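You operate a simulated robot arm through the tools that you are given. There is no shell and no other tool. Be economical: measure what you need, move in short steps, check, and stop when the job is done.

The job below is to be done with a simulated robot arm. You get a single attempt, and the scene is never put back.

JOB
Stir the batter smooth, then tip one scoop into each muffin cup.
Fine: stirrer and scoop go back.

Only the result counts: the job must be done as asked and must still hold three seconds after the hand-in. Knocking over, shifting, dropping, spilling or breaking anything else fails it.

ROBOT AND FRAMES
A 6-joint arm with a two-finger parallel gripper, fixed in place. Base frame: the origin is at the foot of the arm, x ahead of it, y to its left, z up; the work surface is at about z = 90. Readings come in cm, degrees, newtons and seconds.
With the tool pointing down near the work surface it reaches from about 24 to 66 cm from the base axis. Its first joint turns from -66.0 to 66.0 degrees. Payload 2.9 kg.
Tool frame: the origin (TCP) lies between the finger pads and is the grasp point; the fingertips stand 3 cm ahead of it; z points along the fingers, y is the line along which they close. Largest opening 11 cm; finger width 2, thickness 1; the body of the gripper, 4.8 by 11.2 cm, starts 5.5 cm behind the TCP.
Orientation is told as [roll, pitch, yaw] about the base's x, y, z axes, in that order, counted from this pose: with the fingers straight down and closing along the base's y, the tool's x points along the base's -x, its y along +y and its z along -z.

CONTROLS
- The arm moves only by the tool servo_tool. Its argument "motion" is one flat list of numbers, 7 for each row, row after row: the shift along the tool's x, y, z in units of 30 mm (1.0 is 30 mm), then the turn, a rotation vector about the tool's x, y, z in units of 8 degrees (1.0 is 8 degrees), then the opening, from 0 (shut) to 1 (fully open). In form: [tx, ty, tz, ax, ay, az, jaw, tx, ty, tz, ax, ay, az, jaw, ...]. A call has 1 to 8 rows; each row shifts and turns the commanded pose from where the row before left it, along the tool's axes as they then stand. A call with a number of a shift or a turn outside -1 to 1 is refused whole. Each row takes 0.2 s and may step no farther than 5 cm and 8.6 degrees from the row before; otherwise, or with a gripper value out of range, the whole call is refused. A pose out of reach is approached as far as the arm can. The call stops where the force on the tool passes 40 N (or 10 N more than at its start, if that is more) or the arm is blocked; 0.2 s more then pass. The fingers move at their own pace (about 10.8 cm/s each) and stop on an object; they squeeze with about 40 N. The grip force told is the motor's: it shows also when the fingers shut on nothing. Time passes only in rows, and 0.2 s behind the last, so rows that do not move let the fingers close. It gives the time, the measured TCP pose, the force on the tool (base axes), the opening and the grip force at its end, in the units of the frame above (readings bear some noise).
- Cameras (640 x 400 px; columns grow to the right, rows downward): "scene" is fixed at [8.19, 43.25, 141.07]; the picture's right is [-0.73, -0.68, 0.00], its down [-0.21, 0.23, -0.95] and it looks along [0.65, -0.70, -0.31] (base axes); focal length 313 px, centre (320, 200). "wrist" rides on the gripper at [7.2, 1.7, -10.3] in the tool frame; the picture's right is [-0.23, 0.97, 0.00], its down [-0.76, -0.18, -0.62] and it looks along [-0.61, -0.14, 0.78] (tool axes); focal length 222 px, centre (320, 200). There is no depth. A picture from a camera that has moved, and an enlarged one, comes with that camera's place and axes in the base frame and with its lens.
- get_image(camera): a new picture of that camera. No time passes.
- enlarge(camera, box): a new picture of the part [left, top, right, bottom] of that camera's present view, enlarged. No time passes.
- sign_off(): hands the job in; it is judged then, once.

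Go step by step. Nothing tells you positions but the pictures and the camera data: compare them with the known pose of the tool, close in by small moves and look again before you grip or let go. The budget is 120 turns and 68 pictures, counting those below and the enlarged ones. Unless the task says otherwise, let go and move clear before handing in, and close with one line.

The tools are called after "Request:" by a JSON object that holds its "fn" and its "kwargs". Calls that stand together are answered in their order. servo_tool: Moves the arm, as the interface text tells. Its arguments: {"type":"object","properties":{"motion":{"type":"array"}},"required":["motion"]} The other tools are called the same way: get_image (camera) takes a picture; enlarge (camera, box) takes an enlarged picture of a part of a camera's view; sign_off () hands the job in.

At the start:

```text
time_s: 0.0
ee_pos: [31.76, 0.68, 133.93]
tcp_rot: [0.1, 0.0, 0.0]
wrist_force: [-1.0, 0.2, -0.1]
width: 11.0
grasp_force: 0.1
```

scene: 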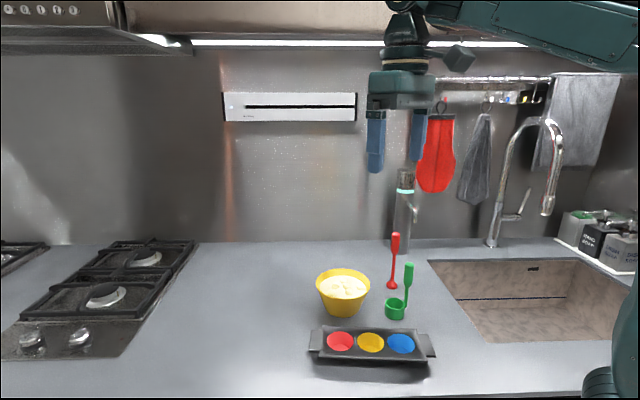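
wrist: 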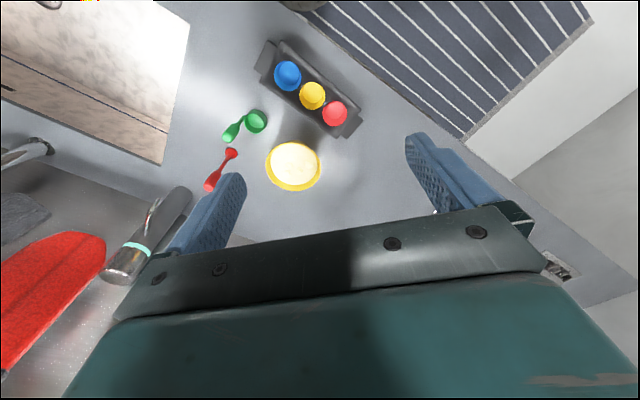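

I see a yellow batter bowl, a red stirrer, a green scoop and a muffin tray with three cups. First I'll enlarge both views to locate them accurately.

Request:
{"fn": "enlarge", "kwargs": {"camera": "scene", "box": [290, 220, 450, 390]}}

Request:
{"fn": "enlarge", "kwargs": {"camera": "wrist", "box": [190, 30, 380, 200]}}

```text
2.35 times, centred on (370, 305) of scene
camera zoom: at [8.19, 43.25, 141.07], right [-0.73, -0.68, 0.0], down [-0.21, 0.23, -0.95], along [0.65, -0.7, -0.31], focal length 736 px, centre (202, -47)
```

zoom: 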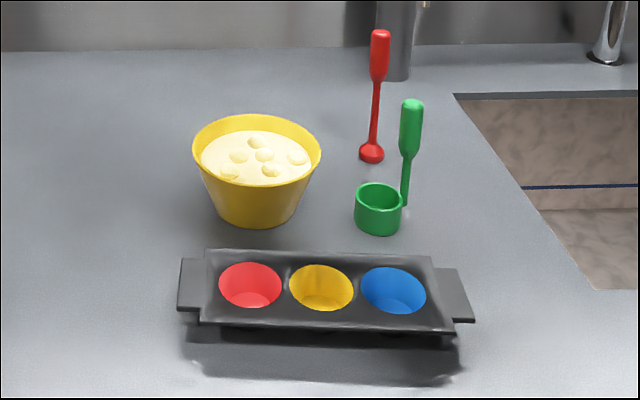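

```text
2.35 times, centred on (285, 115) of wrist
camera zoom: at [24.28, 2.37, 144.27], right [0.23, 0.97, 0.0], down [0.76, -0.18, 0.62], along [0.61, -0.14, -0.78], focal length 523 px, centre (402, 400)
```

zoom: 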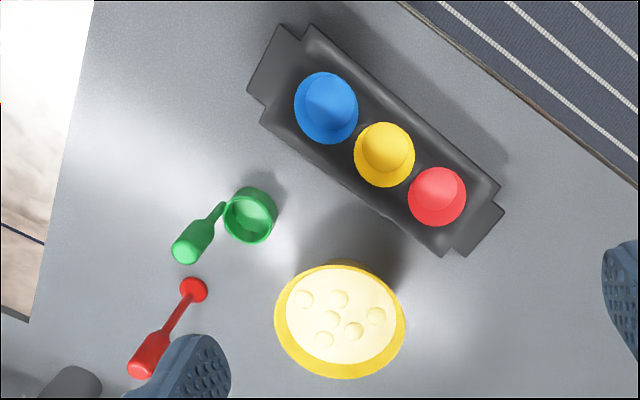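

The stirrer and the scoop both stand upright. The stirrer handle is near (45.6, -26.8) with its top at about 106, and the scoop handle is near (36.6, -17.6). The bowl is near (48.5, -8.8), with cups at red (40.5, 2.2), yellow (35.9, -1.6) and blue (31.1, -5.6). I'll move toward the stirrer, staying high, and look again.

Request:
{"fn": "servo_tool", "kwargs": {"motion": [-0.5, -1, 0.4, 0, 0, 0, 0.6, -0.5, -1, 0.4, 0, 0, 0, 0.6, -0.5, -1, 0.4, 0, 0, 0, 0.6, -0.5, -1, 0.4, 0, 0, 0, 0.6, -0.5, -1, 0.4, 0, 0, 0, 0.6, -0.5, -1, 0.4, 0, 0, 0, 0.6, -0.5, -1, 0.4, 0, 0, 0, 0.6, -0.5, -1, 0.4, 0, 0, 0, 0.6]}}

Request:
{"fn": "get_image", "kwargs": {"camera": "wrist"}}

Request:
{"fn": "get_image", "kwargs": {"camera": "scene"}}

```text
time_s: 1.8
ee_pos: [43.69, -23.25, 124.32]
tcp_rot: [0.0, 0.0, 0.0]
wrist_force: [-0.5, -0.3, 0.8]
width: 6.59
grasp_force: 0.0
```

```text
63 pictures are left
camera wrist: at [36.31, -21.51, 134.64], right [0.23, 0.97, 0.0], down [0.76, -0.18, 0.62], along [0.61, -0.14, -0.78], focal length 222 px, centre (320, 200)
```

wrist: 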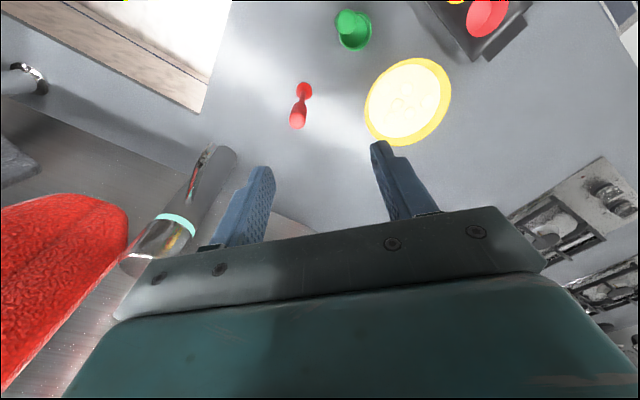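

```text
62 pictures are left
```

scene: 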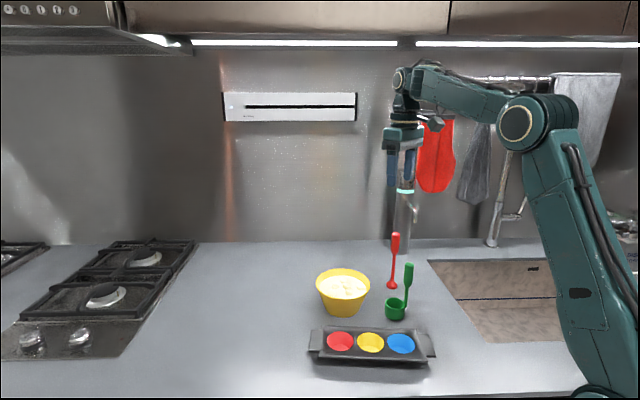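

The closer view puts the stirrer at about (45.4, -26.5). I'll centre above it, stop with the fingertips over the handle top, and check.

Request:
{"fn": "servo_tool", "kwargs": {"motion": [-0.3, -0.54, 0.7, 0, 0, 0, 0.6, -0.28, -0.54, 0.9, 0, 0, 0, 0.6, 0, 0, 0.9, 0, 0, 0, 0.6, 0, 0, 0.9, 0, 0, 0, 0.6, 0, 0, 0.7, 0, 0, 0, 0.6]}}

Request:
{"fn": "get_image", "kwargs": {"camera": "wrist"}}

Request:
{"fn": "enlarge", "kwargs": {"camera": "scene", "box": [310, 130, 490, 330]}}

```text
time_s: 3.0
ee_pos: [45.48, -26.4, 111.98]
tcp_rot: [0.0, 0.0, -0.1]
wrist_force: [0.7, -0.4, -0.4]
width: 6.59
grasp_force: 0.0
```

```text
61 pictures are left
camera wrist: at [38.05, -24.69, 122.28], right [0.23, 0.97, 0.0], down [0.76, -0.18, 0.62], along [0.61, -0.14, -0.78], focal length 222 px, centre (320, 200)
```

wrist: 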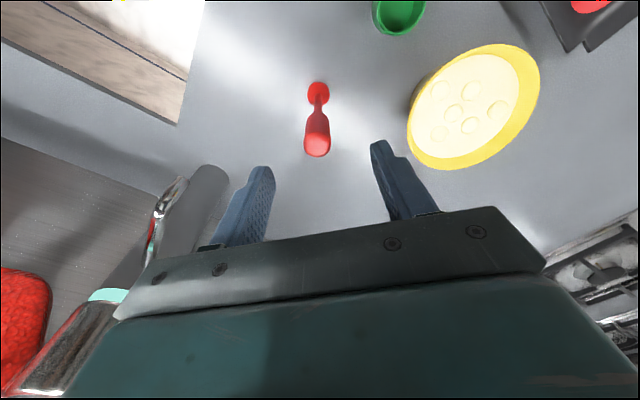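

```text
2.00 times, centred on (400, 230) of scene
camera zoom: at [8.19, 43.25, 141.07], right [-0.73, -0.68, 0.0], down [-0.21, 0.23, -0.95], along [0.65, -0.7, -0.31], focal length 626 px, centre (160, 140)
```

zoom: 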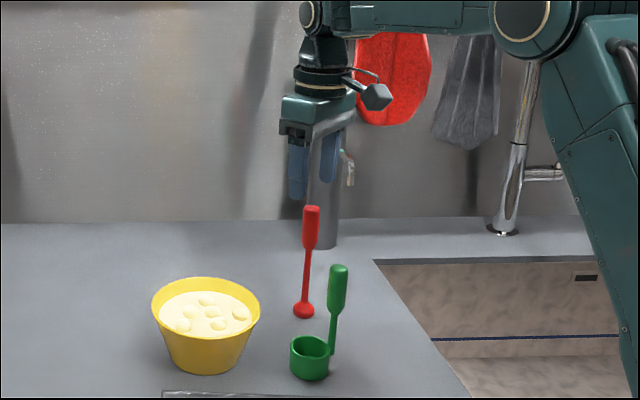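

The stirrer reads as (45.1, -26.5), almost directly under the TCP. I'll descend to z = 103 and close.

Request:
{"fn": "servo_tool", "kwargs": {"motion": [0.08, 0, 0.75, 0, 0, 0, 0.6, 0, 0, 0.75, 0, 0, 0, 0.6, 0, 0, 0.75, 0, 0, 0, 0.6, 0, 0, 0.7, 0, 0, 0, 0.6]}}

Request:
{"fn": "get_image", "kwargs": {"camera": "wrist"}}

Request:
{"fn": "enlarge", "kwargs": {"camera": "scene", "box": [310, 130, 490, 330]}}

```text
time_s: 4.0
ee_pos: [45.29, -26.44, 103.08]
tcp_rot: [-0.1, 0.0, -0.1]
wrist_force: [-0.9, 0.1, -0.5]
width: 6.6
grasp_force: 0.1
```

```text
59 pictures are left
camera wrist: at [37.78, -24.67, 113.48], right [0.23, 0.97, 0.0], down [0.76, -0.18, 0.62], along [0.61, -0.14, -0.78], focal length 222 px, centre (320, 200)
```

wrist: 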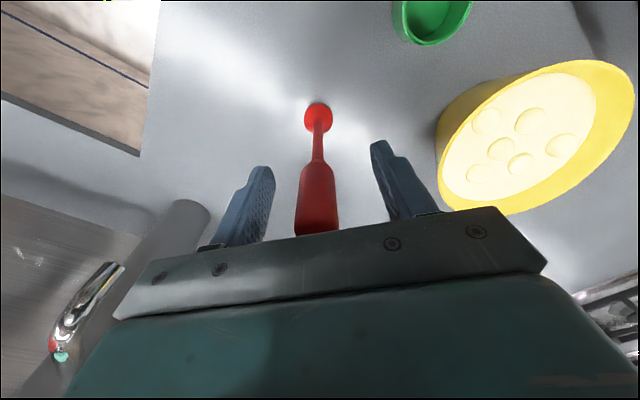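

```text
2.00 times, centred on (400, 230) of scene
camera zoom: at [8.19, 43.25, 141.07], right [-0.73, -0.68, 0.0], down [-0.21, 0.23, -0.95], along [0.65, -0.7, -0.31], focal length 626 px, centre (160, 140)
```

zoom: 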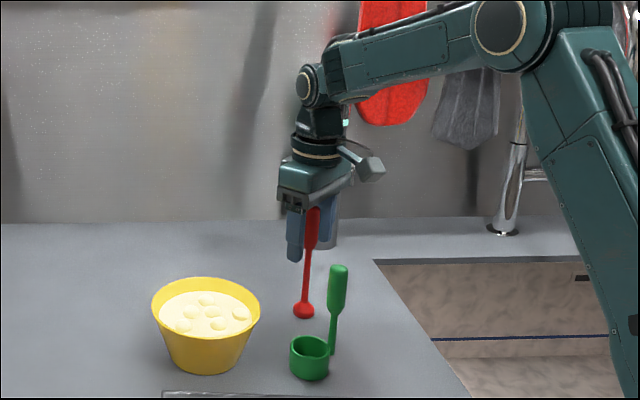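

The stirrer is centred along y and about 0.4 cm nearer the base in x. I'll adjust for that, close gradually, and then lift slightly.

Request:
{"fn": "servo_tool", "kwargs": {"motion": [0.14, 0, 0, 0, 0, 0, 0.6, 0, 0, 0, 0, 0, 0, 0.4, 0, 0, 0, 0, 0, 0, 0.25, 0, 0, 0, 0, 0, 0, 0.1, 0, 0, 0, 0, 0, 0, 0, 0, 0, 0, 0, 0, 0, 0]}}

Request:
{"fn": "enlarge", "kwargs": {"camera": "scene", "box": [310, 130, 490, 330]}}

```text
time_s: 5.4
ee_pos: [44.82, -26.45, 103.08]
tcp_rot: [0.0, 0.0, 0.0]
wrist_force: [0.3, 0.1, 0.4]
width: 2.04
grasp_force: 40.0
```

```text
2.00 times, centred on (400, 230) of scene
camera zoom: at [8.19, 43.25, 141.07], right [-0.73, -0.68, 0.0], down [-0.21, 0.23, -0.95], along [0.65, -0.7, -0.31], focal length 626 px, centre (160, 140)
```

zoom: 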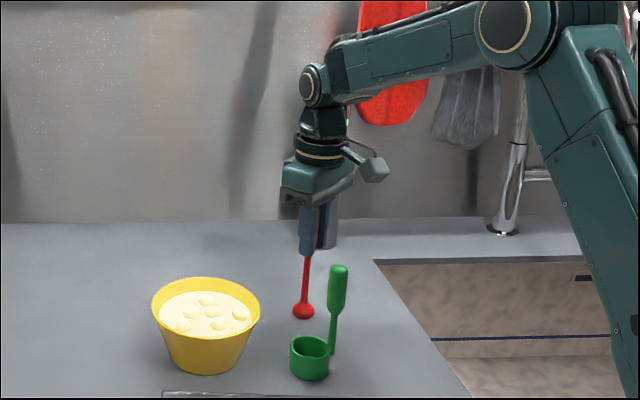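

The stirrer is gripped at (44.82, -26.45, 103.08), which I'll remember for putting it back. I'll lift it straight up and move toward the bowl to measure.

Request:
{"fn": "servo_tool", "kwargs": {"motion": [0, 0, -0.6, 0, 0, 0, 0, 0, 0, -0.9, 0, 0, 0, 0, 0, 0, -1, 0, 0, 0, 0, 0, 0, -1, 0, 0, 0, 0, 0, 0, -1, 0, 0, 0, 0, 0, 0, -0.9, 0, 0, 0, 0]}}

Request:
{"fn": "get_image", "kwargs": {"camera": "wrist"}}

Request:
{"fn": "enlarge", "kwargs": {"camera": "scene", "box": [300, 230, 440, 380]}}

```text
time_s: 6.8
ee_pos: [44.91, -26.56, 119.44]
tcp_rot: [0.2, 0.0, 0.1]
wrist_force: [0.6, -0.1, 0.4]
width: 2.02
grasp_force: 40.1
```

```text
56 pictures are left
camera wrist: at [37.43, -24.78, 129.8], right [0.23, 0.97, 0.0], down [0.76, -0.18, 0.62], along [0.61, -0.14, -0.78], focal length 222 px, centre (320, 200)
```

wrist: 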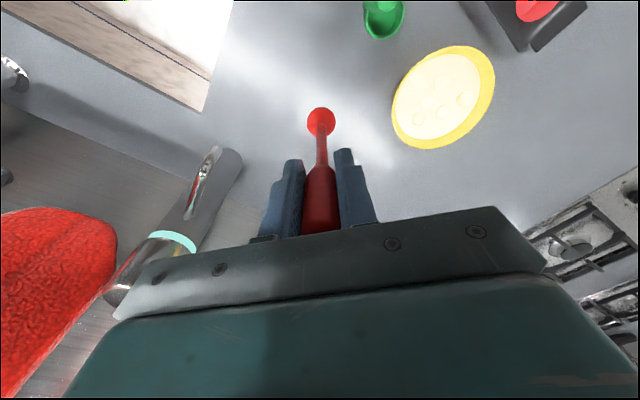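

```text
2.67 times, centred on (370, 305) of scene
camera zoom: at [8.19, 43.25, 141.07], right [-0.73, -0.68, 0.0], down [-0.21, 0.23, -0.95], along [0.65, -0.7, -0.31], focal length 834 px, centre (187, -80)
```

zoom: 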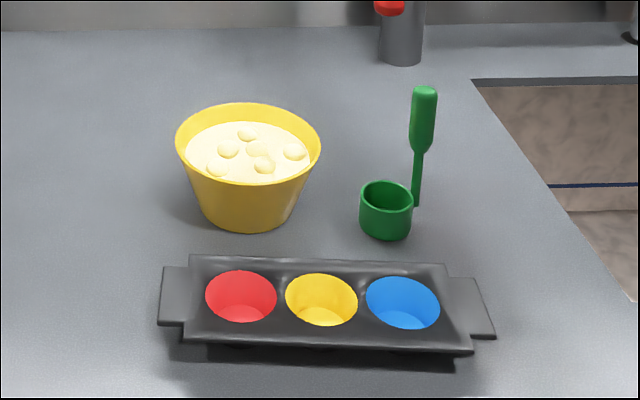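

The bowl centre triangulates to about (49.4, -10.1), with the rim at z ≈ 97.5. I'll move the stirrer over it at height and verify.

Request:
{"fn": "servo_tool", "kwargs": {"motion": [-0.25, 0.915, 0, 0, 0, 0, 0, -0.25, 0.915, 0, 0, 0, 0, 0, -0.25, 0.915, 0, 0, 0, 0, 0, -0.25, 0.915, 0, 0, 0, 0, 0, -0.25, 0.915, 0, 0, 0, 0, 0, -0.25, 0.915, 0, 0, 0, 0, 0, 0, 0, 0.5, 0, 0, 0, 0]}}

Request:
{"fn": "get_image", "kwargs": {"camera": "wrist"}}

Request:
{"fn": "enlarge", "kwargs": {"camera": "scene", "box": [290, 210, 430, 360]}}

```text
time_s: 8.4
ee_pos: [49.32, -9.98, 117.91]
tcp_rot: [0.0, -0.1, 0.0]
wrist_force: [0.1, 0.0, -0.7]
width: 2.06
grasp_force: 40.4
```

```text
54 pictures are left
camera wrist: at [41.92, -8.28, 128.21], right [0.23, 0.97, 0.0], down [0.76, -0.18, 0.62], along [0.61, -0.14, -0.78], focal length 222 px, centre (320, 200)
```

wrist: 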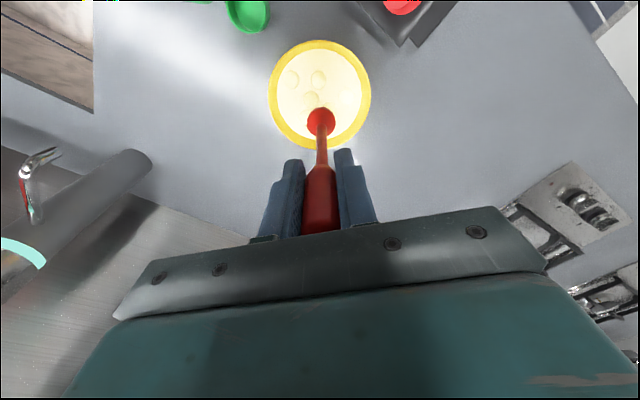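

```text
2.67 times, centred on (360, 285) of scene
camera zoom: at [8.19, 43.25, 141.07], right [-0.73, -0.68, 0.0], down [-0.21, 0.23, -0.95], along [0.65, -0.7, -0.31], focal length 834 px, centre (213, -27)
```

zoom: 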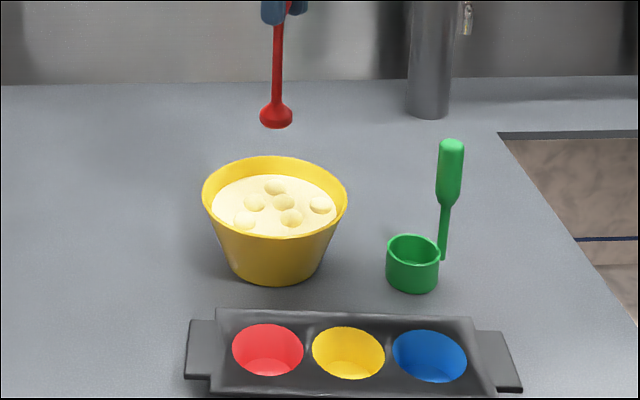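

The stirrer is centred over the bowl. I'll lower it straight into the batter with the tip about 3 cm above the counter and watch the force.

Request:
{"fn": "servo_tool", "kwargs": {"motion": [0.05, 0, 0.7, 0, 0, 0, 0, 0, 0, 0.7, 0, 0, 0, 0, 0, 0, 0.7, 0, 0, 0, 0, 0, 0, 0.6, 0, 0, 0, 0, 0, 0, 0.6, 0, 0, 0, 0, 0, 0, 0.45, 0, 0, 0, 0]}}

Request:
{"fn": "enlarge", "kwargs": {"camera": "scene", "box": [290, 210, 430, 360]}}

```text
time_s: 9.8
ee_pos: [49.06, -10.01, 106.45]
tcp_rot: [0.0, 0.0, 0.1]
wrist_force: [-0.1, -0.3, -0.4]
width: 2.06
grasp_force: 40.2
```

```text
2.67 times, centred on (360, 285) of scene
camera zoom: at [8.19, 43.25, 141.07], right [-0.73, -0.68, 0.0], down [-0.21, 0.23, -0.95], along [0.65, -0.7, -0.31], focal length 834 px, centre (213, -27)
```

zoom: 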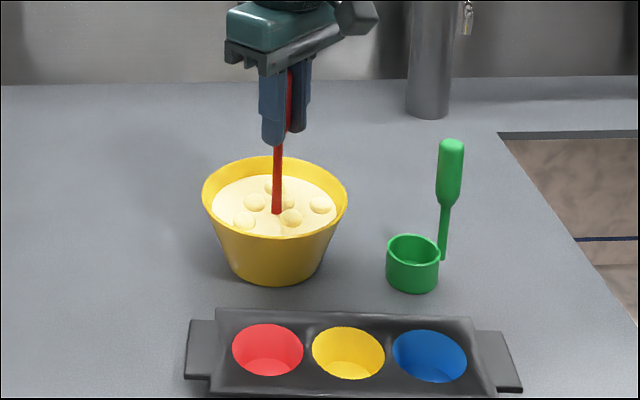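

The stirrer is in the batter with no contact force. I'll now stir in circles of about 2.8 cm radius.

Request:
{"fn": "servo_tool", "kwargs": {"motion": [0.93, 0, 0, 0, 0, 0, 0, -0.272, 0.658, 0, 0, 0, 0, 0, -0.658, 0.272, 0, 0, 0, 0, 0, -0.658, -0.272, 0, 0, 0, 0, 0, -0.272, -0.658, 0, 0, 0, 0, 0, 0.272, -0.658, 0, 0, 0, 0, 0, 0.658, -0.272, 0, 0, 0, 0, 0, 0.658, 0.272, 0, 0, 0, 0, 0]}}

Request:
{"fn": "enlarge", "kwargs": {"camera": "scene", "box": [290, 210, 430, 360]}}

```text
time_s: 11.6
ee_pos: [47.18, -12.1, 106.47]
tcp_rot: [0.0, 0.0, 0.0]
wrist_force: [-0.2, 0.5, 0.3]
width: 2.04
grasp_force: 39.9
```

```text
2.67 times, centred on (360, 285) of scene
camera zoom: at [8.19, 43.25, 141.07], right [-0.73, -0.68, 0.0], down [-0.21, 0.23, -0.95], along [0.65, -0.7, -0.31], focal length 834 px, centre (213, -27)
```

zoom: 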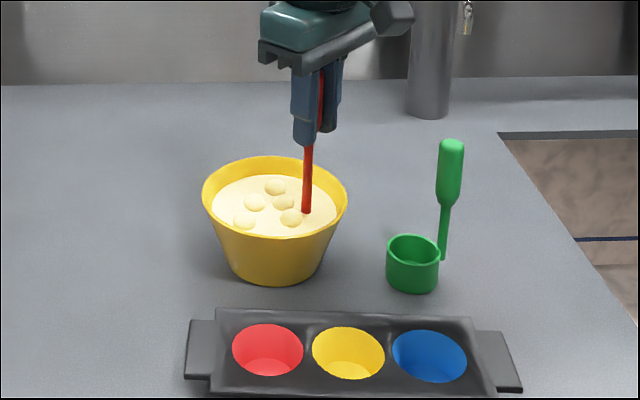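

One lump seems to be gone and the bowl hasn't moved. I'll keep stirring.

Request:
{"fn": "servo_tool", "kwargs": {"motion": [0.272, 0.658, 0, 0, 0, 0, 0, -0.272, 0.658, 0, 0, 0, 0, 0, -0.658, 0.272, 0, 0, 0, 0, 0, -0.658, -0.272, 0, 0, 0, 0, 0, -0.272, -0.658, 0, 0, 0, 0, 0, 0.272, -0.658, 0, 0, 0, 0, 0, 0.658, -0.272, 0, 0, 0, 0, 0, 0.658, 0.272, 0, 0, 0, 0, 0]}}

Request:
{"fn": "servo_tool", "kwargs": {"motion": [0.272, 0.658, 0, 0, 0, 0, 0, -0.272, 0.658, 0, 0, 0, 0, 0, -0.658, 0.272, 0, 0, 0, 0, 0, -0.658, -0.272, 0, 0, 0, 0, 0, -0.272, -0.658, 0, 0, 0, 0, 0, 0.272, -0.658, 0, 0, 0, 0, 0, 0.658, -0.272, 0, 0, 0, 0, 0, 0.658, 0.272, 0, 0, 0, 0, 0]}}

Request:
{"fn": "enlarge", "kwargs": {"camera": "scene", "box": [290, 210, 430, 360]}}

```text
time_s: 13.4
ee_pos: [47.31, -12.07, 106.49]
tcp_rot: [-0.1, 0.0, 0.0]
wrist_force: [-0.6, -0.3, 0.0]
width: 2.04
grasp_force: 40.1
```

```text
time_s: 15.2
ee_pos: [47.28, -12.08, 106.51]
tcp_rot: [0.0, 0.0, 0.0]
wrist_force: [0.3, 0.2, -0.6]
width: 2.05
grasp_force: 39.9
```

```text
2.67 times, centred on (360, 285) of scene
camera zoom: at [8.19, 43.25, 141.07], right [-0.73, -0.68, 0.0], down [-0.21, 0.23, -0.95], along [0.65, -0.7, -0.31], focal length 834 px, centre (213, -27)
```

zoom: 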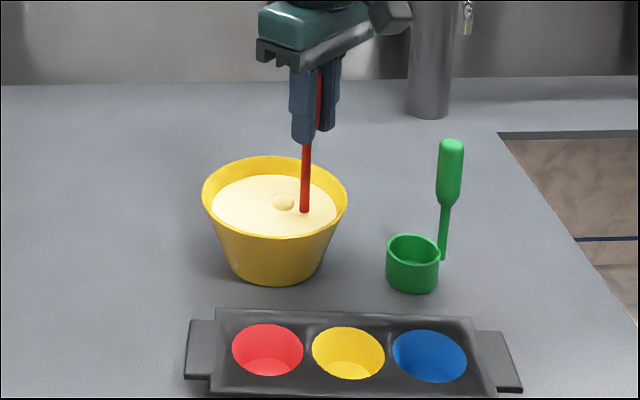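

Only one lump is left, near the middle. I'll do a smaller circle and then another wide one.

Request:
{"fn": "servo_tool", "kwargs": {"motion": [-0.4, 0.4, 0, 0, 0, 0, 0, 0.1, 0.3, 0, 0, 0, 0, 0, -0.4, 0.2, 0, 0, 0, 0, 0, -0.4, -0.3, 0, 0, 0, 0, 0, 0, -0.5, 0, 0, 0, 0, 0, 0.4, 0, 0, 0, 0, 0, 0, 0, 0.4, 0, 0, 0, 0, 0, 0.7, -0.5, 0, 0, 0, 0, 0]}}

Request:
{"fn": "servo_tool", "kwargs": {"motion": [0.272, 0.658, 0, 0, 0, 0, 0, -0.272, 0.658, 0, 0, 0, 0, 0, -0.658, 0.272, 0, 0, 0, 0, 0, -0.658, -0.272, 0, 0, 0, 0, 0, -0.272, -0.658, 0, 0, 0, 0, 0, 0.272, -0.658, 0, 0, 0, 0, 0, 0.658, -0.272, 0, 0, 0, 0, 0, 0.658, 0.272, 0, 0, 0, 0, 0]}}

Request:
{"fn": "enlarge", "kwargs": {"camera": "scene", "box": [290, 210, 430, 360]}}

```text
time_s: 17.0
ee_pos: [47.0, -12.06, 106.66]
tcp_rot: [0.0, 0.0, 0.0]
wrist_force: [0.2, 0.0, -0.6]
width: 2.07
grasp_force: 40.1
```

```text
time_s: 18.8
ee_pos: [47.27, -12.13, 106.6]
tcp_rot: [0.0, 0.0, 0.0]
wrist_force: [0.4, 0.6, -0.1]
width: 2.06
grasp_force: 40.4
```

```text
2.67 times, centred on (360, 285) of scene
camera zoom: at [8.19, 43.25, 141.07], right [-0.73, -0.68, 0.0], down [-0.21, 0.23, -0.95], along [0.65, -0.7, -0.31], focal length 834 px, centre (213, -27)
```

zoom: 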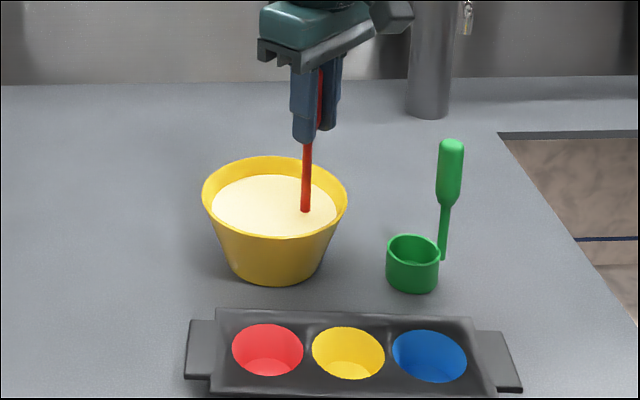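

The batter looks smooth. I'll do one extra circle for margin, then return to the centre and lift out.

Request:
{"fn": "servo_tool", "kwargs": {"motion": [0.272, 0.658, 0, 0, 0, 0, 0, -0.272, 0.658, 0, 0, 0, 0, 0, -0.658, 0.272, 0, 0, 0, 0, 0, -0.658, -0.272, 0, 0, 0, 0, 0, -0.272, -0.658, 0, 0, 0, 0, 0, 0.272, -0.658, 0, 0, 0, 0, 0, 0.658, -0.272, 0, 0, 0, 0, 0, 0.658, 0.272, 0, 0, 0, 0, 0]}}

Request:
{"fn": "servo_tool", "kwargs": {"motion": [-0.65, 0.67, 0, 0, 0, 0, 0, 0, 0, -0.6, 0, 0, 0, 0, 0, 0, -0.7, 0, 0, 0, 0, 0, 0, -0.8, 0, 0, 0, 0, 0, 0, -0.8, 0, 0, 0, 0, 0, 0, -0.8, 0, 0, 0, 0, 0, 0, -0.5, 0, 0, 0, 0, 0, 0, 0, 0, 0, 0, 0]}}

Request:
{"fn": "enlarge", "kwargs": {"camera": "scene", "box": [290, 210, 430, 360]}}

```text
time_s: 20.6
ee_pos: [47.19, -12.0, 106.58]
tcp_rot: [-0.1, 0.0, -0.1]
wrist_force: [-0.3, 0.4, 0.3]
width: 2.06
grasp_force: 39.7
```

```text
time_s: 22.4
ee_pos: [49.26, -10.06, 119.34]
tcp_rot: [0.0, -0.1, 0.1]
wrist_force: [-1.0, -0.6, -0.6]
width: 2.05
grasp_force: 40.1
```

```text
2.67 times, centred on (360, 285) of scene
camera zoom: at [8.19, 43.25, 141.07], right [-0.73, -0.68, 0.0], down [-0.21, 0.23, -0.95], along [0.65, -0.7, -0.31], focal length 834 px, centre (213, -27)
```

zoom: 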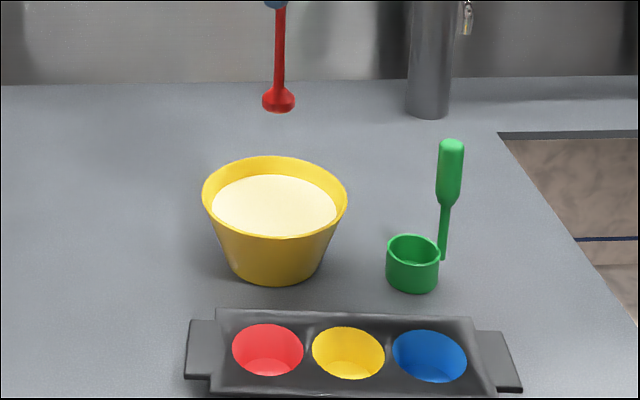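

The batter is smooth and the bowl is in place. I'll carry the stirrer back above its original spot and part of the way down.

Request:
{"fn": "servo_tool", "kwargs": {"motion": [0.25, -0.91, 0, 0, 0, 0, 0, 0.25, -0.91, 0, 0, 0, 0, 0, 0.25, -0.91, 0, 0, 0, 0, 0, 0.25, -0.91, 0, 0, 0, 0, 0, 0.25, -0.91, 0, 0, 0, 0, 0, 0.24, -0.91, 0, 0, 0, 0, 0, 0, 0, 0.9, 0, 0, 0, 0, 0, 0, 0.9, 0, 0, 0, 0]}}

Request:
{"fn": "servo_tool", "kwargs": {"motion": [0, 0, 0.9, 0, 0, 0, 0, 0, 0, 0.9, 0, 0, 0, 0, 0, 0, 0.9, 0, 0, 0, 0, 0, 0, 0.3, 0, 0, 0, 0, 0, 0, 0, 0, 0, 0, 0]}}

Request:
{"fn": "enlarge", "kwargs": {"camera": "scene", "box": [310, 130, 490, 330]}}

```text
time_s: 24.2
ee_pos: [44.69, -26.4, 113.82]
tcp_rot: [0.0, 0.0, 0.0]
wrist_force: [-0.8, 0.5, 0.3]
width: 2.02
grasp_force: 40.4
```

```text
time_s: 25.4
ee_pos: [44.89, -26.49, 104.87]
tcp_rot: [0.1, 0.0, 0.0]
wrist_force: [-0.4, 0.6, -0.5]
width: 2.04
grasp_force: 40.2
```

```text
2.00 times, centred on (400, 230) of scene
camera zoom: at [8.19, 43.25, 141.07], right [-0.73, -0.68, 0.0], down [-0.21, 0.23, -0.95], along [0.65, -0.7, -0.31], focal length 626 px, centre (160, 140)
```

zoom: 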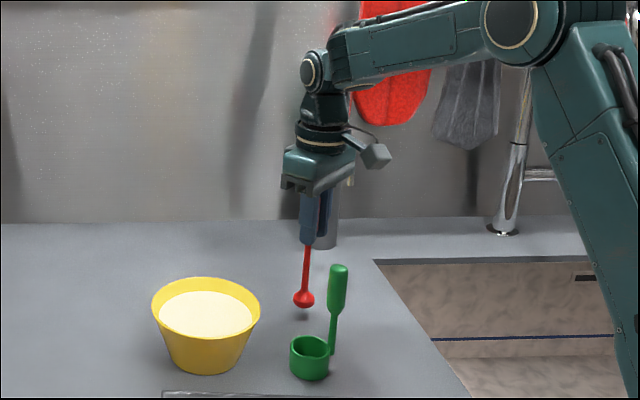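

The stirrer is about 1.8 cm above its spot. I'll ease it down to the original height and check the force.

Request:
{"fn": "servo_tool", "kwargs": {"motion": [0, 0, 0.2, 0, 0, 0, 0, 0, 0, 0.2, 0, 0, 0, 0, 0, 0, 0.14, 0, 0, 0, 0, 0, 0, 0.05, 0, 0, 0, 0, 0, 0, 0, 0, 0, 0, 0]}}

Request:
{"fn": "enlarge", "kwargs": {"camera": "scene", "box": [370, 220, 430, 330]}}

```text
time_s: 26.6
ee_pos: [44.78, -26.34, 103.05]
tcp_rot: [0.0, -0.1, 0.0]
wrist_force: [-0.1, -0.2, 6.0]
width: 2.07
grasp_force: 40.0
```

```text
3.64 times, centred on (400, 275) of scene
camera zoom: at [8.18, 43.26, 141.07], right [-0.73, -0.68, 0.0], down [-0.21, 0.23, -0.95], along [0.65, -0.7, -0.31], focal length 1138 px, centre (29, -73)
```

zoom: 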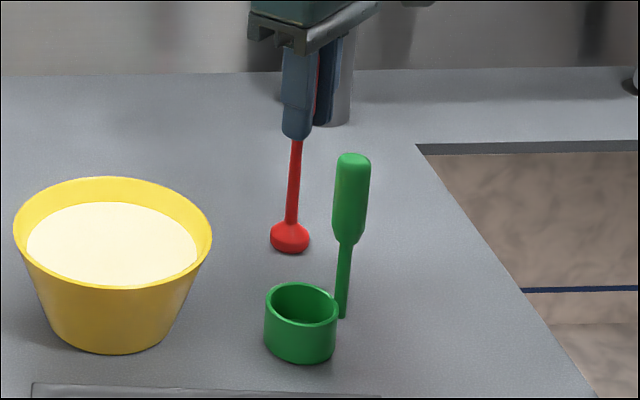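

It's in contact with a light 6 N. I'll release gradually and rise.

Request:
{"fn": "servo_tool", "kwargs": {"motion": [0, 0, 0, 0, 0, 0, 0.2, 0, 0, 0, 0, 0, 0, 0.28, 0, 0, 0, 0, 0, 0, 0.5, 0, 0, 0, 0, 0, 0, 0.6, 0, 0, -0.5, 0, 0, 0, 0.6, 0, 0, -1, 0, 0, 0, 0.6, 0, 0, -1, 0, 0, 0, 0.6, 0, 0, -1, 0, 0, 0, 0.6]}}

Request:
{"fn": "get_image", "kwargs": {"camera": "wrist"}}

Request:
{"fn": "enlarge", "kwargs": {"camera": "scene", "box": [370, 220, 430, 330]}}

```text
time_s: 28.4
ee_pos: [44.63, -26.39, 113.75]
tcp_rot: [-0.1, 0.0, -0.1]
wrist_force: [-0.1, -0.8, 0.1]
width: 6.6
grasp_force: 0.0
```

```text
45 pictures are left
camera wrist: at [37.25, -24.68, 124.0], right [0.23, 0.97, 0.0], down [0.76, -0.18, 0.62], along [0.61, -0.14, -0.78], focal length 222 px, centre (320, 200)
```

wrist: 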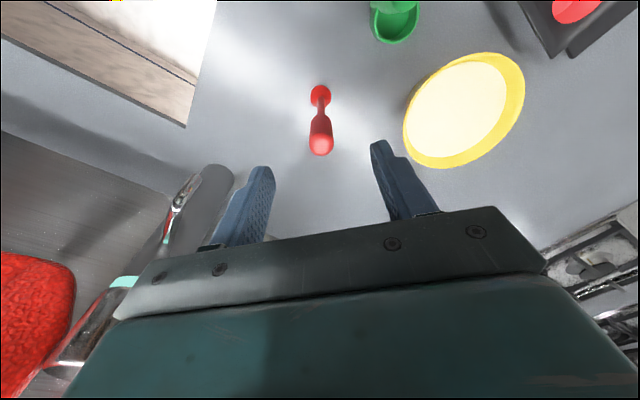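

```text
3.64 times, centred on (400, 275) of scene
camera zoom: at [8.19, 43.25, 141.07], right [-0.73, -0.68, 0.0], down [-0.21, 0.23, -0.95], along [0.65, -0.7, -0.31], focal length 1138 px, centre (29, -73)
```

zoom: 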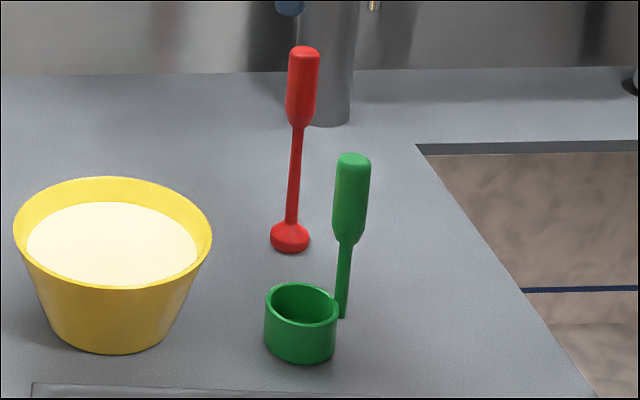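

The stirrer is standing back in place. Next I'll move above the scoop handle, staying high, to measure it.

Request:
{"fn": "servo_tool", "kwargs": {"motion": [0, 0, -0.7, 0, 0, 0, 0.6, 0.65, 0.66, -0.7, 0, 0, 0, 0.6, 0.65, 0.66, 0, 0, 0, 0, 0.6, 0.65, 0.66, 0, 0, 0, 0, 0.6, 0.65, 0.65, 0, 0, 0, 0, 0.6]}}

Request:
{"fn": "get_image", "kwargs": {"camera": "wrist"}}

Request:
{"fn": "enlarge", "kwargs": {"camera": "wrist", "box": [240, 50, 400, 170]}}

```text
time_s: 29.6
ee_pos: [36.96, -18.48, 117.6]
tcp_rot: [-0.1, 0.1, 0.0]
wrist_force: [-1.6, -0.2, -0.6]
width: 6.59
grasp_force: 0.1
```

```text
43 pictures are left
camera wrist: at [29.46, -16.76, 128.11], right [0.23, 0.97, 0.0], down [0.76, -0.18, 0.62], along [0.61, -0.14, -0.78], focal length 222 px, centre (320, 200)
```

wrist: 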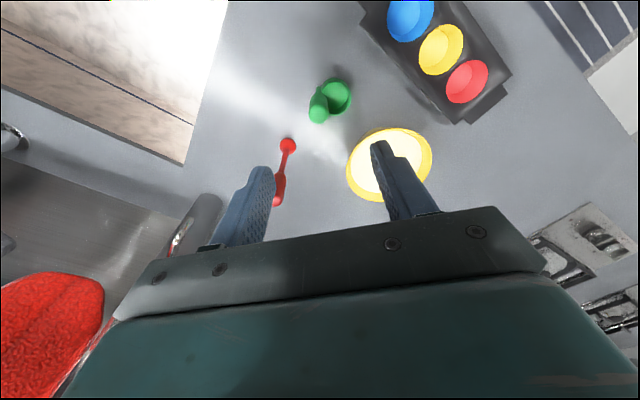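

```text
3.33 times, centred on (320, 110) of wrist
camera zoom: at [29.46, -16.76, 128.11], right [0.23, 0.97, 0.0], down [0.76, -0.18, 0.62], along [0.61, -0.14, -0.78], focal length 740 px, centre (320, 500)
```

zoom: 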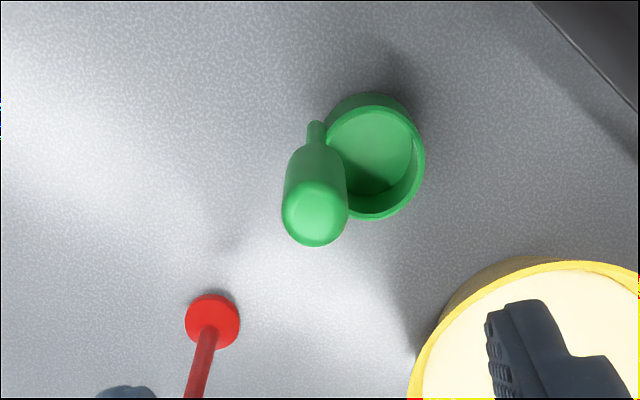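

The scoop handle axis is at about (36.7, -18.5), and the cup lies about 2.9 cm away toward (+x, +y). I'll yaw the tool 45° so that it closes across that direction, then look again.

Request:
{"fn": "servo_tool", "kwargs": {"motion": [0, 0, 0, 0, 0, -0.9375, 0.6, 0, 0, 0, 0, 0, -0.9375, 0.6, 0, 0, 0.3, 0, 0, -0.9375, 0.6, 0, 0, 0.3, 0, 0, -0.9375, 0.6, 0, 0, 0.3, 0, 0, -0.9375, 0.6, 0, 0, 0.3, 0, 0, -0.9375, 0.6]}}

Request:
{"fn": "get_image", "kwargs": {"camera": "wrist"}}

```text
time_s: 31.0
ee_pos: [36.87, -18.46, 114.05]
tcp_rot: [0.0, 0.0, 45.1]
wrist_force: [0.6, 0.6, 1.1]
width: 6.59
grasp_force: 0.1
```

```text
41 pictures are left
camera wrist: at [30.38, -22.41, 124.41], right [-0.53, 0.85, 0.0], down [0.66, 0.41, 0.62], along [0.53, 0.33, -0.78], focal length 222 px, centre (320, 200)
```

wrist: 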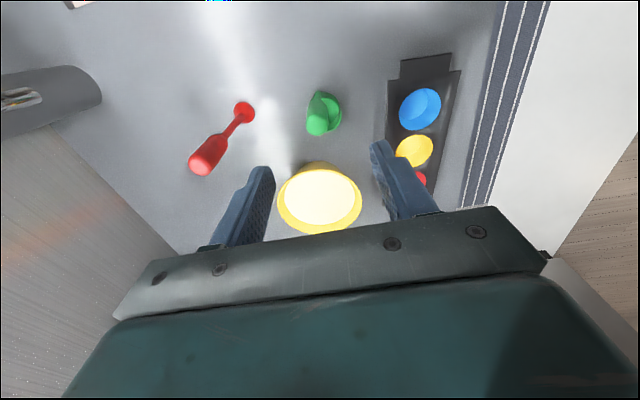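

The handle lies between the fingers. I'll lower until the tips just straddle its top and check the centring.

Request:
{"fn": "servo_tool", "kwargs": {"motion": [0, 0, 0.8, 0, 0, 0, 0.6, 0, 0, 0.8, 0, 0, 0, 0.6, 0, 0, 0.6, 0, 0, 0, 0.6]}}

Request:
{"fn": "enlarge", "kwargs": {"camera": "wrist", "box": [220, 60, 420, 240]}}

Request:
{"fn": "enlarge", "kwargs": {"camera": "scene", "box": [340, 200, 460, 330]}}

```text
time_s: 31.8
ee_pos: [36.92, -18.39, 107.5]
tcp_rot: [0.0, 0.1, 45.0]
wrist_force: [-0.1, 0.0, 0.4]
width: 6.63
grasp_force: 0.0
```

```text
2.22 times, centred on (320, 150) of wrist
camera zoom: at [30.4, -22.36, 117.89], right [-0.53, 0.85, 0.0], down [0.66, 0.41, 0.62], along [0.53, 0.33, -0.78], focal length 494 px, centre (320, 311)
```

zoom: 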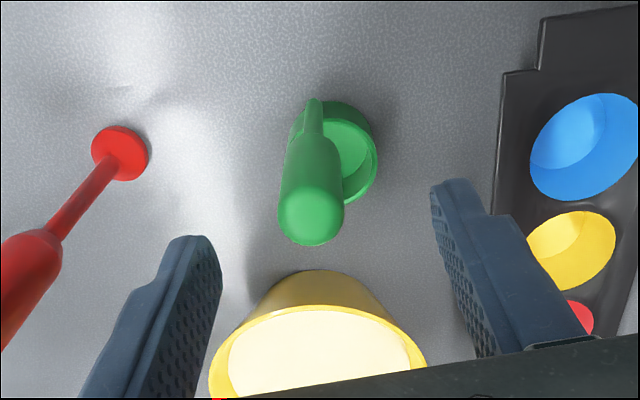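

```text
3.08 times, centred on (400, 265) of scene
camera zoom: at [8.19, 43.25, 141.07], right [-0.73, -0.68, 0.0], down [-0.21, 0.23, -0.95], along [0.65, -0.7, -0.31], focal length 963 px, centre (74, 0)
```

zoom: 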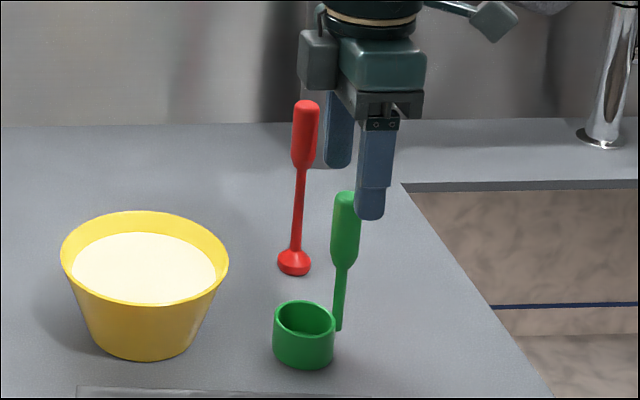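

The handle is slightly nearer the base than the TCP, at about (36.6, -18.8), and the cup's direction is about 53°. I'll correct both, descend to z = 103 and close gently.

Request:
{"fn": "servo_tool", "kwargs": {"motion": [0.15, -0.02, 0, 0, 0, 0, 0.6, 0, 0, 0, 0, 0, -1, 0.6, 0, 0, 0.7, 0, 0, 0, 0.6, 0, 0, 0.6, 0, 0, 0, 0.6, 0, 0, 0.2, 0, 0, 0, 0.6]}}

Request:
{"fn": "enlarge", "kwargs": {"camera": "wrist", "box": [220, 60, 420, 240]}}

Request:
{"fn": "enlarge", "kwargs": {"camera": "scene", "box": [340, 200, 460, 330]}}

```text
time_s: 33.0
ee_pos: [36.48, -18.88, 102.78]
tcp_rot: [0.0, 0.0, 53.0]
wrist_force: [-0.2, -0.2, -1.4]
width: 6.61
grasp_force: 0.1
```

```text
2.22 times, centred on (320, 150) of wrist
camera zoom: at [30.7, -23.64, 113.31], right [-0.64, 0.77, 0.0], down [0.6, 0.5, 0.62], along [0.48, 0.4, -0.78], focal length 494 px, centre (320, 311)
```

zoom: 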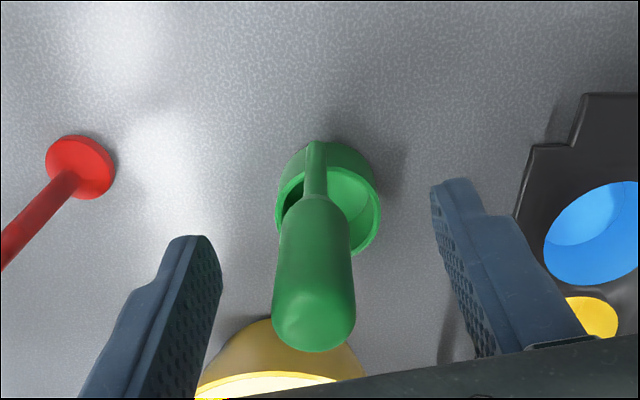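

```text
3.08 times, centred on (400, 265) of scene
camera zoom: at [8.19, 43.25, 141.07], right [-0.73, -0.68, 0.0], down [-0.21, 0.23, -0.95], along [0.65, -0.7, -0.31], focal length 963 px, centre (74, 0)
```

zoom: 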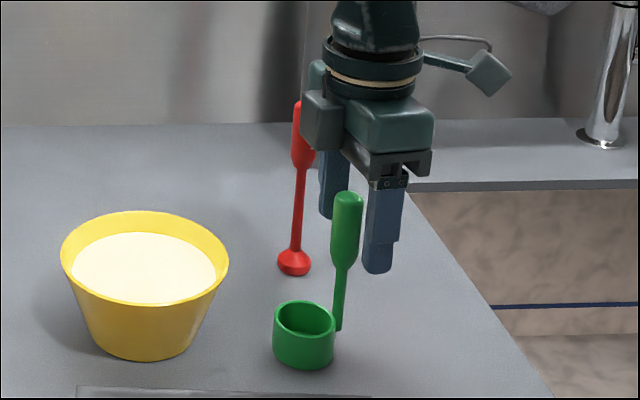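

The handle sits between the fingers, off by about 0.3 cm along the tool's x. I'll nudge and close.

Request:
{"fn": "servo_tool", "kwargs": {"motion": [0.1, 0, 0, 0, 0, 0, 0.6, 0, 0, 0, 0, 0, 0, 0.4, 0, 0, 0, 0, 0, 0, 0.28, 0, 0, 0, 0, 0, 0, 0.15, 0, 0, 0, 0, 0, 0, 0, 0, 0, 0, 0, 0, 0, 0]}}

Request:
{"fn": "enlarge", "kwargs": {"camera": "scene", "box": [340, 200, 460, 330]}}

Request:
{"fn": "enlarge", "kwargs": {"camera": "wrist", "box": [220, 60, 420, 240]}}

```text
time_s: 34.4
ee_pos: [36.32, -19.16, 103.14]
tcp_rot: [0.0, 0.0, 53.1]
wrist_force: [0.6, -1.3, -0.6]
width: 2.04
grasp_force: 40.0
```

```text
3.08 times, centred on (400, 265) of scene
camera zoom: at [8.19, 43.25, 141.07], right [-0.73, -0.68, 0.0], down [-0.21, 0.23, -0.95], along [0.65, -0.7, -0.31], focal length 963 px, centre (74, 0)
```

zoom: 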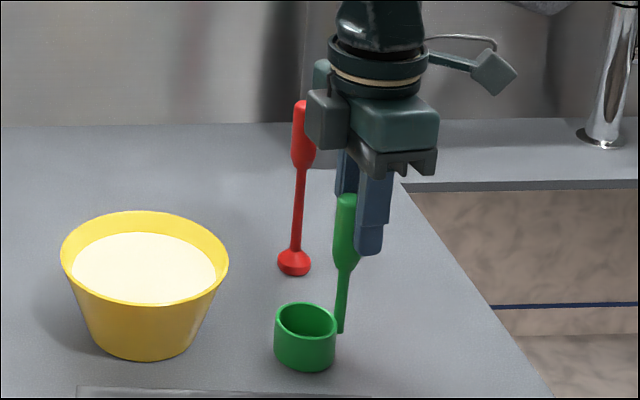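

```text
2.22 times, centred on (320, 150) of wrist
camera zoom: at [30.44, -23.88, 113.38], right [-0.64, 0.77, 0.0], down [0.6, 0.5, 0.62], along [0.48, 0.4, -0.78], focal length 494 px, centre (320, 311)
```

zoom: 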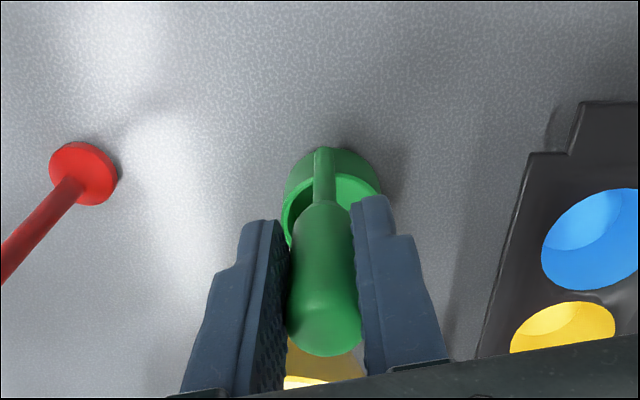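

It's gripped, but the scene view suggests the handle sits about 0.5 cm off the pad centre toward the cup. I'll reopen slightly, recentre, go slightly lower and regrip.

Request:
{"fn": "servo_tool", "kwargs": {"motion": [0, 0, 0, 0, 0, 0, 0.25, 0, 0, 0, 0, 0, 0, 0.35, -0.2, 0, 0.1, 0, 0, 0, 0.35, 0, 0, 0.1, 0, 0, 0, 0.35, 0, 0, 0, 0, 0, 0, 0.25, 0, 0, 0, 0, 0, 0, 0.1, 0, 0, 0, 0, 0, 0, 0, 0, 0, 0, 0, 0, 0, 0]}}

Request:
{"fn": "enlarge", "kwargs": {"camera": "scene", "box": [340, 200, 460, 330]}}

```text
time_s: 36.2
ee_pos: [36.63, -18.73, 102.47]
tcp_rot: [0.1, 0.0, 53.1]
wrist_force: [0.1, -0.8, -1.2]
width: 2.04
grasp_force: 39.9
```

```text
3.08 times, centred on (400, 265) of scene
camera zoom: at [8.19, 43.25, 141.07], right [-0.73, -0.68, 0.0], down [-0.21, 0.23, -0.95], along [0.65, -0.7, -0.31], focal length 963 px, centre (74, 0)
```

zoom: 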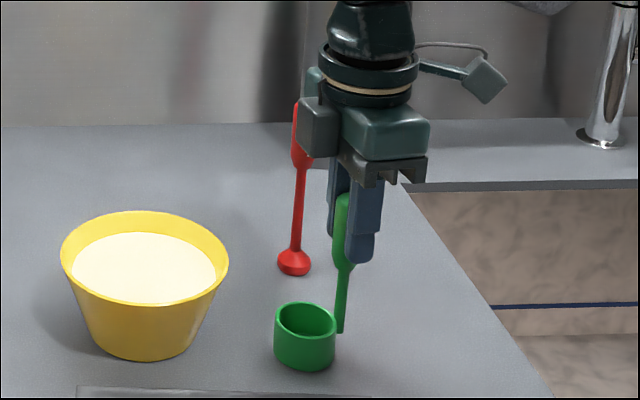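

The grip is better centred now, with the return pose at (36.63, -18.73, 102.47), yaw 53°. Before scooping, I'll dry-run the pour with the empty scoop over the blue cup, so I'll lift, move there and yaw to 90°.

Request:
{"fn": "servo_tool", "kwargs": {"motion": [0, 0, -0.5, 0, 0, 0, 0, 0, 0, -1, 0, 0, 0, 0, 0, 0, -1, 0, 0, 0, 0, 0, 0, -1, 0, 0, 0, 0, 0, 0, -1, 0, 0, 0, 0, -0.32, 1, -0.5, 0, 0, 0, 0, -0.32, 1, 0, 0, 0, 0, 0, -0.32, 1, 0, 0, 0, 0, 0]}}

Request:
{"fn": "servo_tool", "kwargs": {"motion": [0, 0, 0, 0, 0, -0.925, 0, 0, 0, 0, 0, 0, -0.925, 0, 0, 0, 0, 0, 0, -0.925, 0, 0, 0, 0, 0, 0, -0.925, 0, 0, 0, 0, 0, 0, -0.925, 0]}}

Request:
{"fn": "get_image", "kwargs": {"camera": "scene"}}

Request:
{"fn": "get_image", "kwargs": {"camera": "wrist"}}

```text
time_s: 38.0
ee_pos: [31.22, -10.83, 117.53]
tcp_rot: [0.0, 0.1, 53.0]
wrist_force: [0.0, -0.2, -0.8]
width: 2.04
grasp_force: 39.5
```

```text
time_s: 39.2
ee_pos: [31.28, -10.93, 117.44]
tcp_rot: [0.0, -0.1, 90.0]
wrist_force: [0.3, 0.3, -0.7]
width: 2.05
grasp_force: 40.1
```

```text
33 pictures are left
```

scene: 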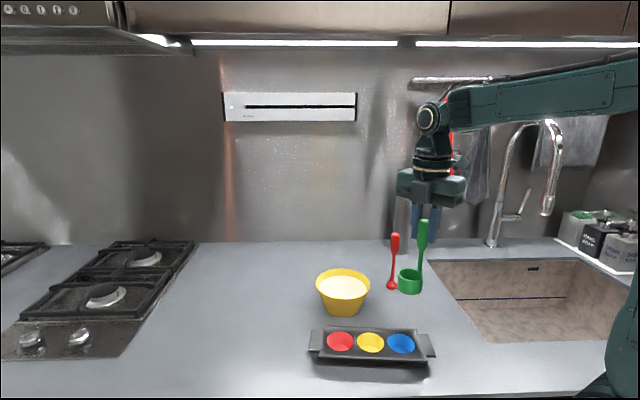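

```text
32 pictures are left
camera wrist: at [29.37, -18.17, 127.83], right [-0.97, 0.23, 0.0], down [0.18, 0.76, 0.62], along [0.14, 0.61, -0.78], focal length 222 px, centre (320, 200)
```

wrist: 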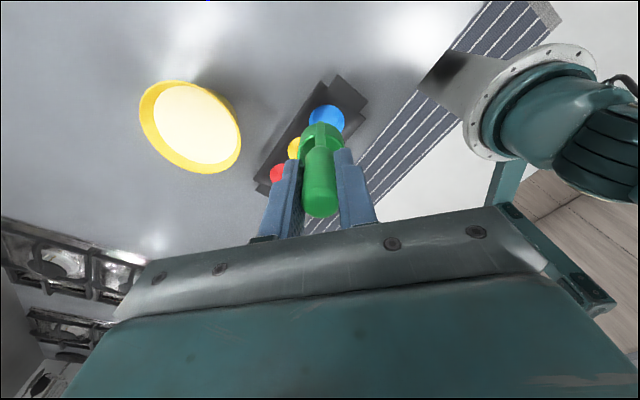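

Now the dry-run tilt, pivoting about the scoop's lip, high above the tray.

Request:
{"fn": "servo_tool", "kwargs": {"motion": [-0.439, 0, -0.216, 0, 1, 0, 0, -0.439, 0, -0.216, 0, 1, 0, 0, -0.439, 0, -0.216, 0, 1, 0, 0, -0.439, 0, -0.216, 0, 1, 0, 0, -0.439, 0, -0.216, 0, 1, 0, 0, -0.439, 0, -0.216, 0, 1, 0, 0, -0.439, 0, -0.216, 0, 1, 0, 0, -0.439, 0, -0.216, 0, 1, 0, 0]}}

Request:
{"fn": "servo_tool", "kwargs": {"motion": [-0.439, 0, -0.216, 0, 1, 0, 0, -0.439, 0, -0.216, 0, 1, 0, 0, -0.439, 0, -0.216, 0, 1, 0, 0, -0.439, 0, -0.216, 0, 1, 0, 0]}}

Request:
{"fn": "get_image", "kwargs": {"camera": "scene"}}

Request:
{"fn": "get_image", "kwargs": {"camera": "wrist"}}

```text
time_s: 41.0
ee_pos: [30.77, -3.68, 110.03]
tcp_rot: [-0.4, 63.9, 89.8]
wrist_force: [-0.4, 0.9, -1.4]
width: 2.03
grasp_force: 40.0
out of reach, approached as far as the arm can: row 6, 7, 8
```

```text
time_s: 42.0
ee_pos: [24.88, -3.81, 98.94]
tcp_rot: [-179.2, 83.9, -89.2]
wrist_force: [-0.1, -0.6, -0.5]
width: 2.06
grasp_force: 39.6
out of reach, approached as far as the arm can: row 1, 2, 3, 4
```

```text
31 pictures are left
```

scene: 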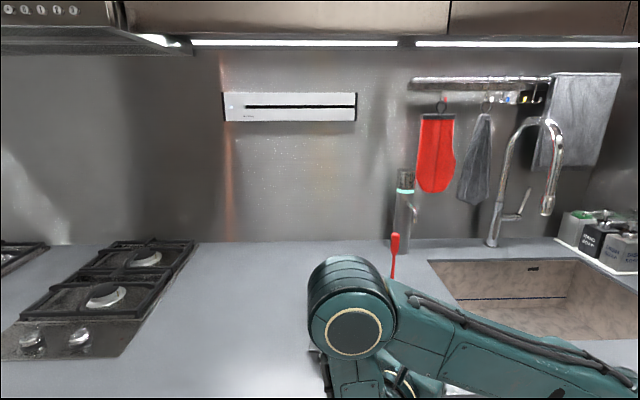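

```text
30 pictures are left
camera wrist: at [22.93, 7.36, 105.07], right [-0.97, -0.03, -0.23], down [0.18, 0.54, -0.82], along [0.14, -0.84, -0.52], focal length 222 px, centre (320, 200)
```

wrist: 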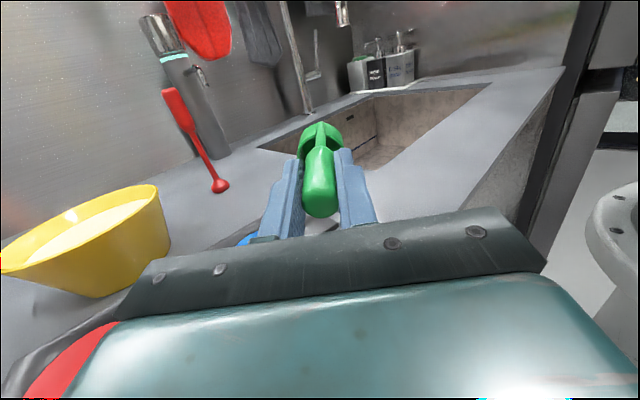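

That pose is out of reach for the arm, and it sagged toward the base. Nothing looks touched, so I'll retreat carefully upward.

Request:
{"fn": "servo_tool", "kwargs": {"motion": [0.3, 0, 0, 0, 0, 0, 0]}}

```text
time_s: 42.4
ee_pos: [24.52, -3.76, 99.68]
tcp_rot: [-179.5, 84.1, -89.4]
wrist_force: [0.2, 0.0, -0.1]
width: 2.03
grasp_force: 39.7
out of reach, approached as far as the arm can: row 1
```

Commands work from the actual pose. I'll raise it and move it outward before tilting back.

Request:
{"fn": "servo_tool", "kwargs": {"motion": [0.4, -0.2, 0, 0, 0, 0, 0, 0.4, -0.2, 0, 0, 0, 0, 0, 0.4, -0.2, 0, 0, 0, 0, 0, 0.4, -0.2, 0, 0, 0, 0, 0, 0.4, -0.2, 0, 0, 0, 0, 0]}}

Request:
{"fn": "get_image", "kwargs": {"camera": "wrist"}}

```text
time_s: 43.6
ee_pos: [22.98, -4.54, 102.79]
tcp_rot: [-179.8, 84.1, -89.7]
wrist_force: [0.3, -0.4, -1.2]
width: 2.05
grasp_force: 40.2
out of reach, approached as far as the arm can: row 1, 2, 3, 4, 5
```

```text
29 pictures are left
camera wrist: at [21.12, 6.43, 109.02], right [-0.97, -0.02, -0.23], down [0.18, 0.54, -0.82], along [0.14, -0.84, -0.52], focal length 222 px, centre (320, 200)
```

wrist: 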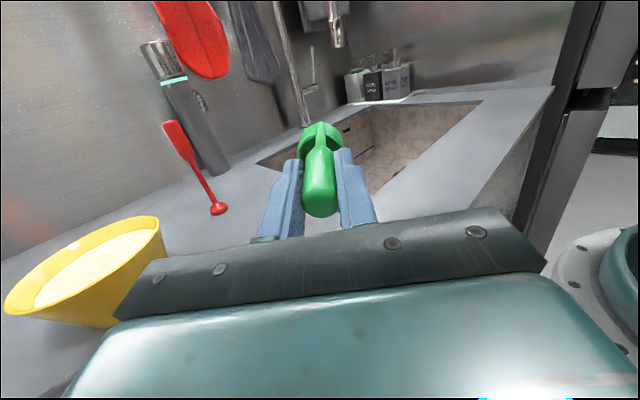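

It still can't go outward in this orientation, so I'll untilt about the lip while rising.

Request:
{"fn": "servo_tool", "kwargs": {"motion": [0.5, 0, 0.2, 0, -1, 0, 0, 0.5, 0, 0.2, 0, -1, 0, 0, 0.5, 0, 0.2, 0, -1, 0, 0]}}

```text
time_s: 44.4
ee_pos: [22.92, -6.58, 107.29]
tcp_rot: [0.1, 71.8, 90.0]
wrist_force: [0.0, 0.9, -0.6]
width: 2.05
grasp_force: 39.7
```

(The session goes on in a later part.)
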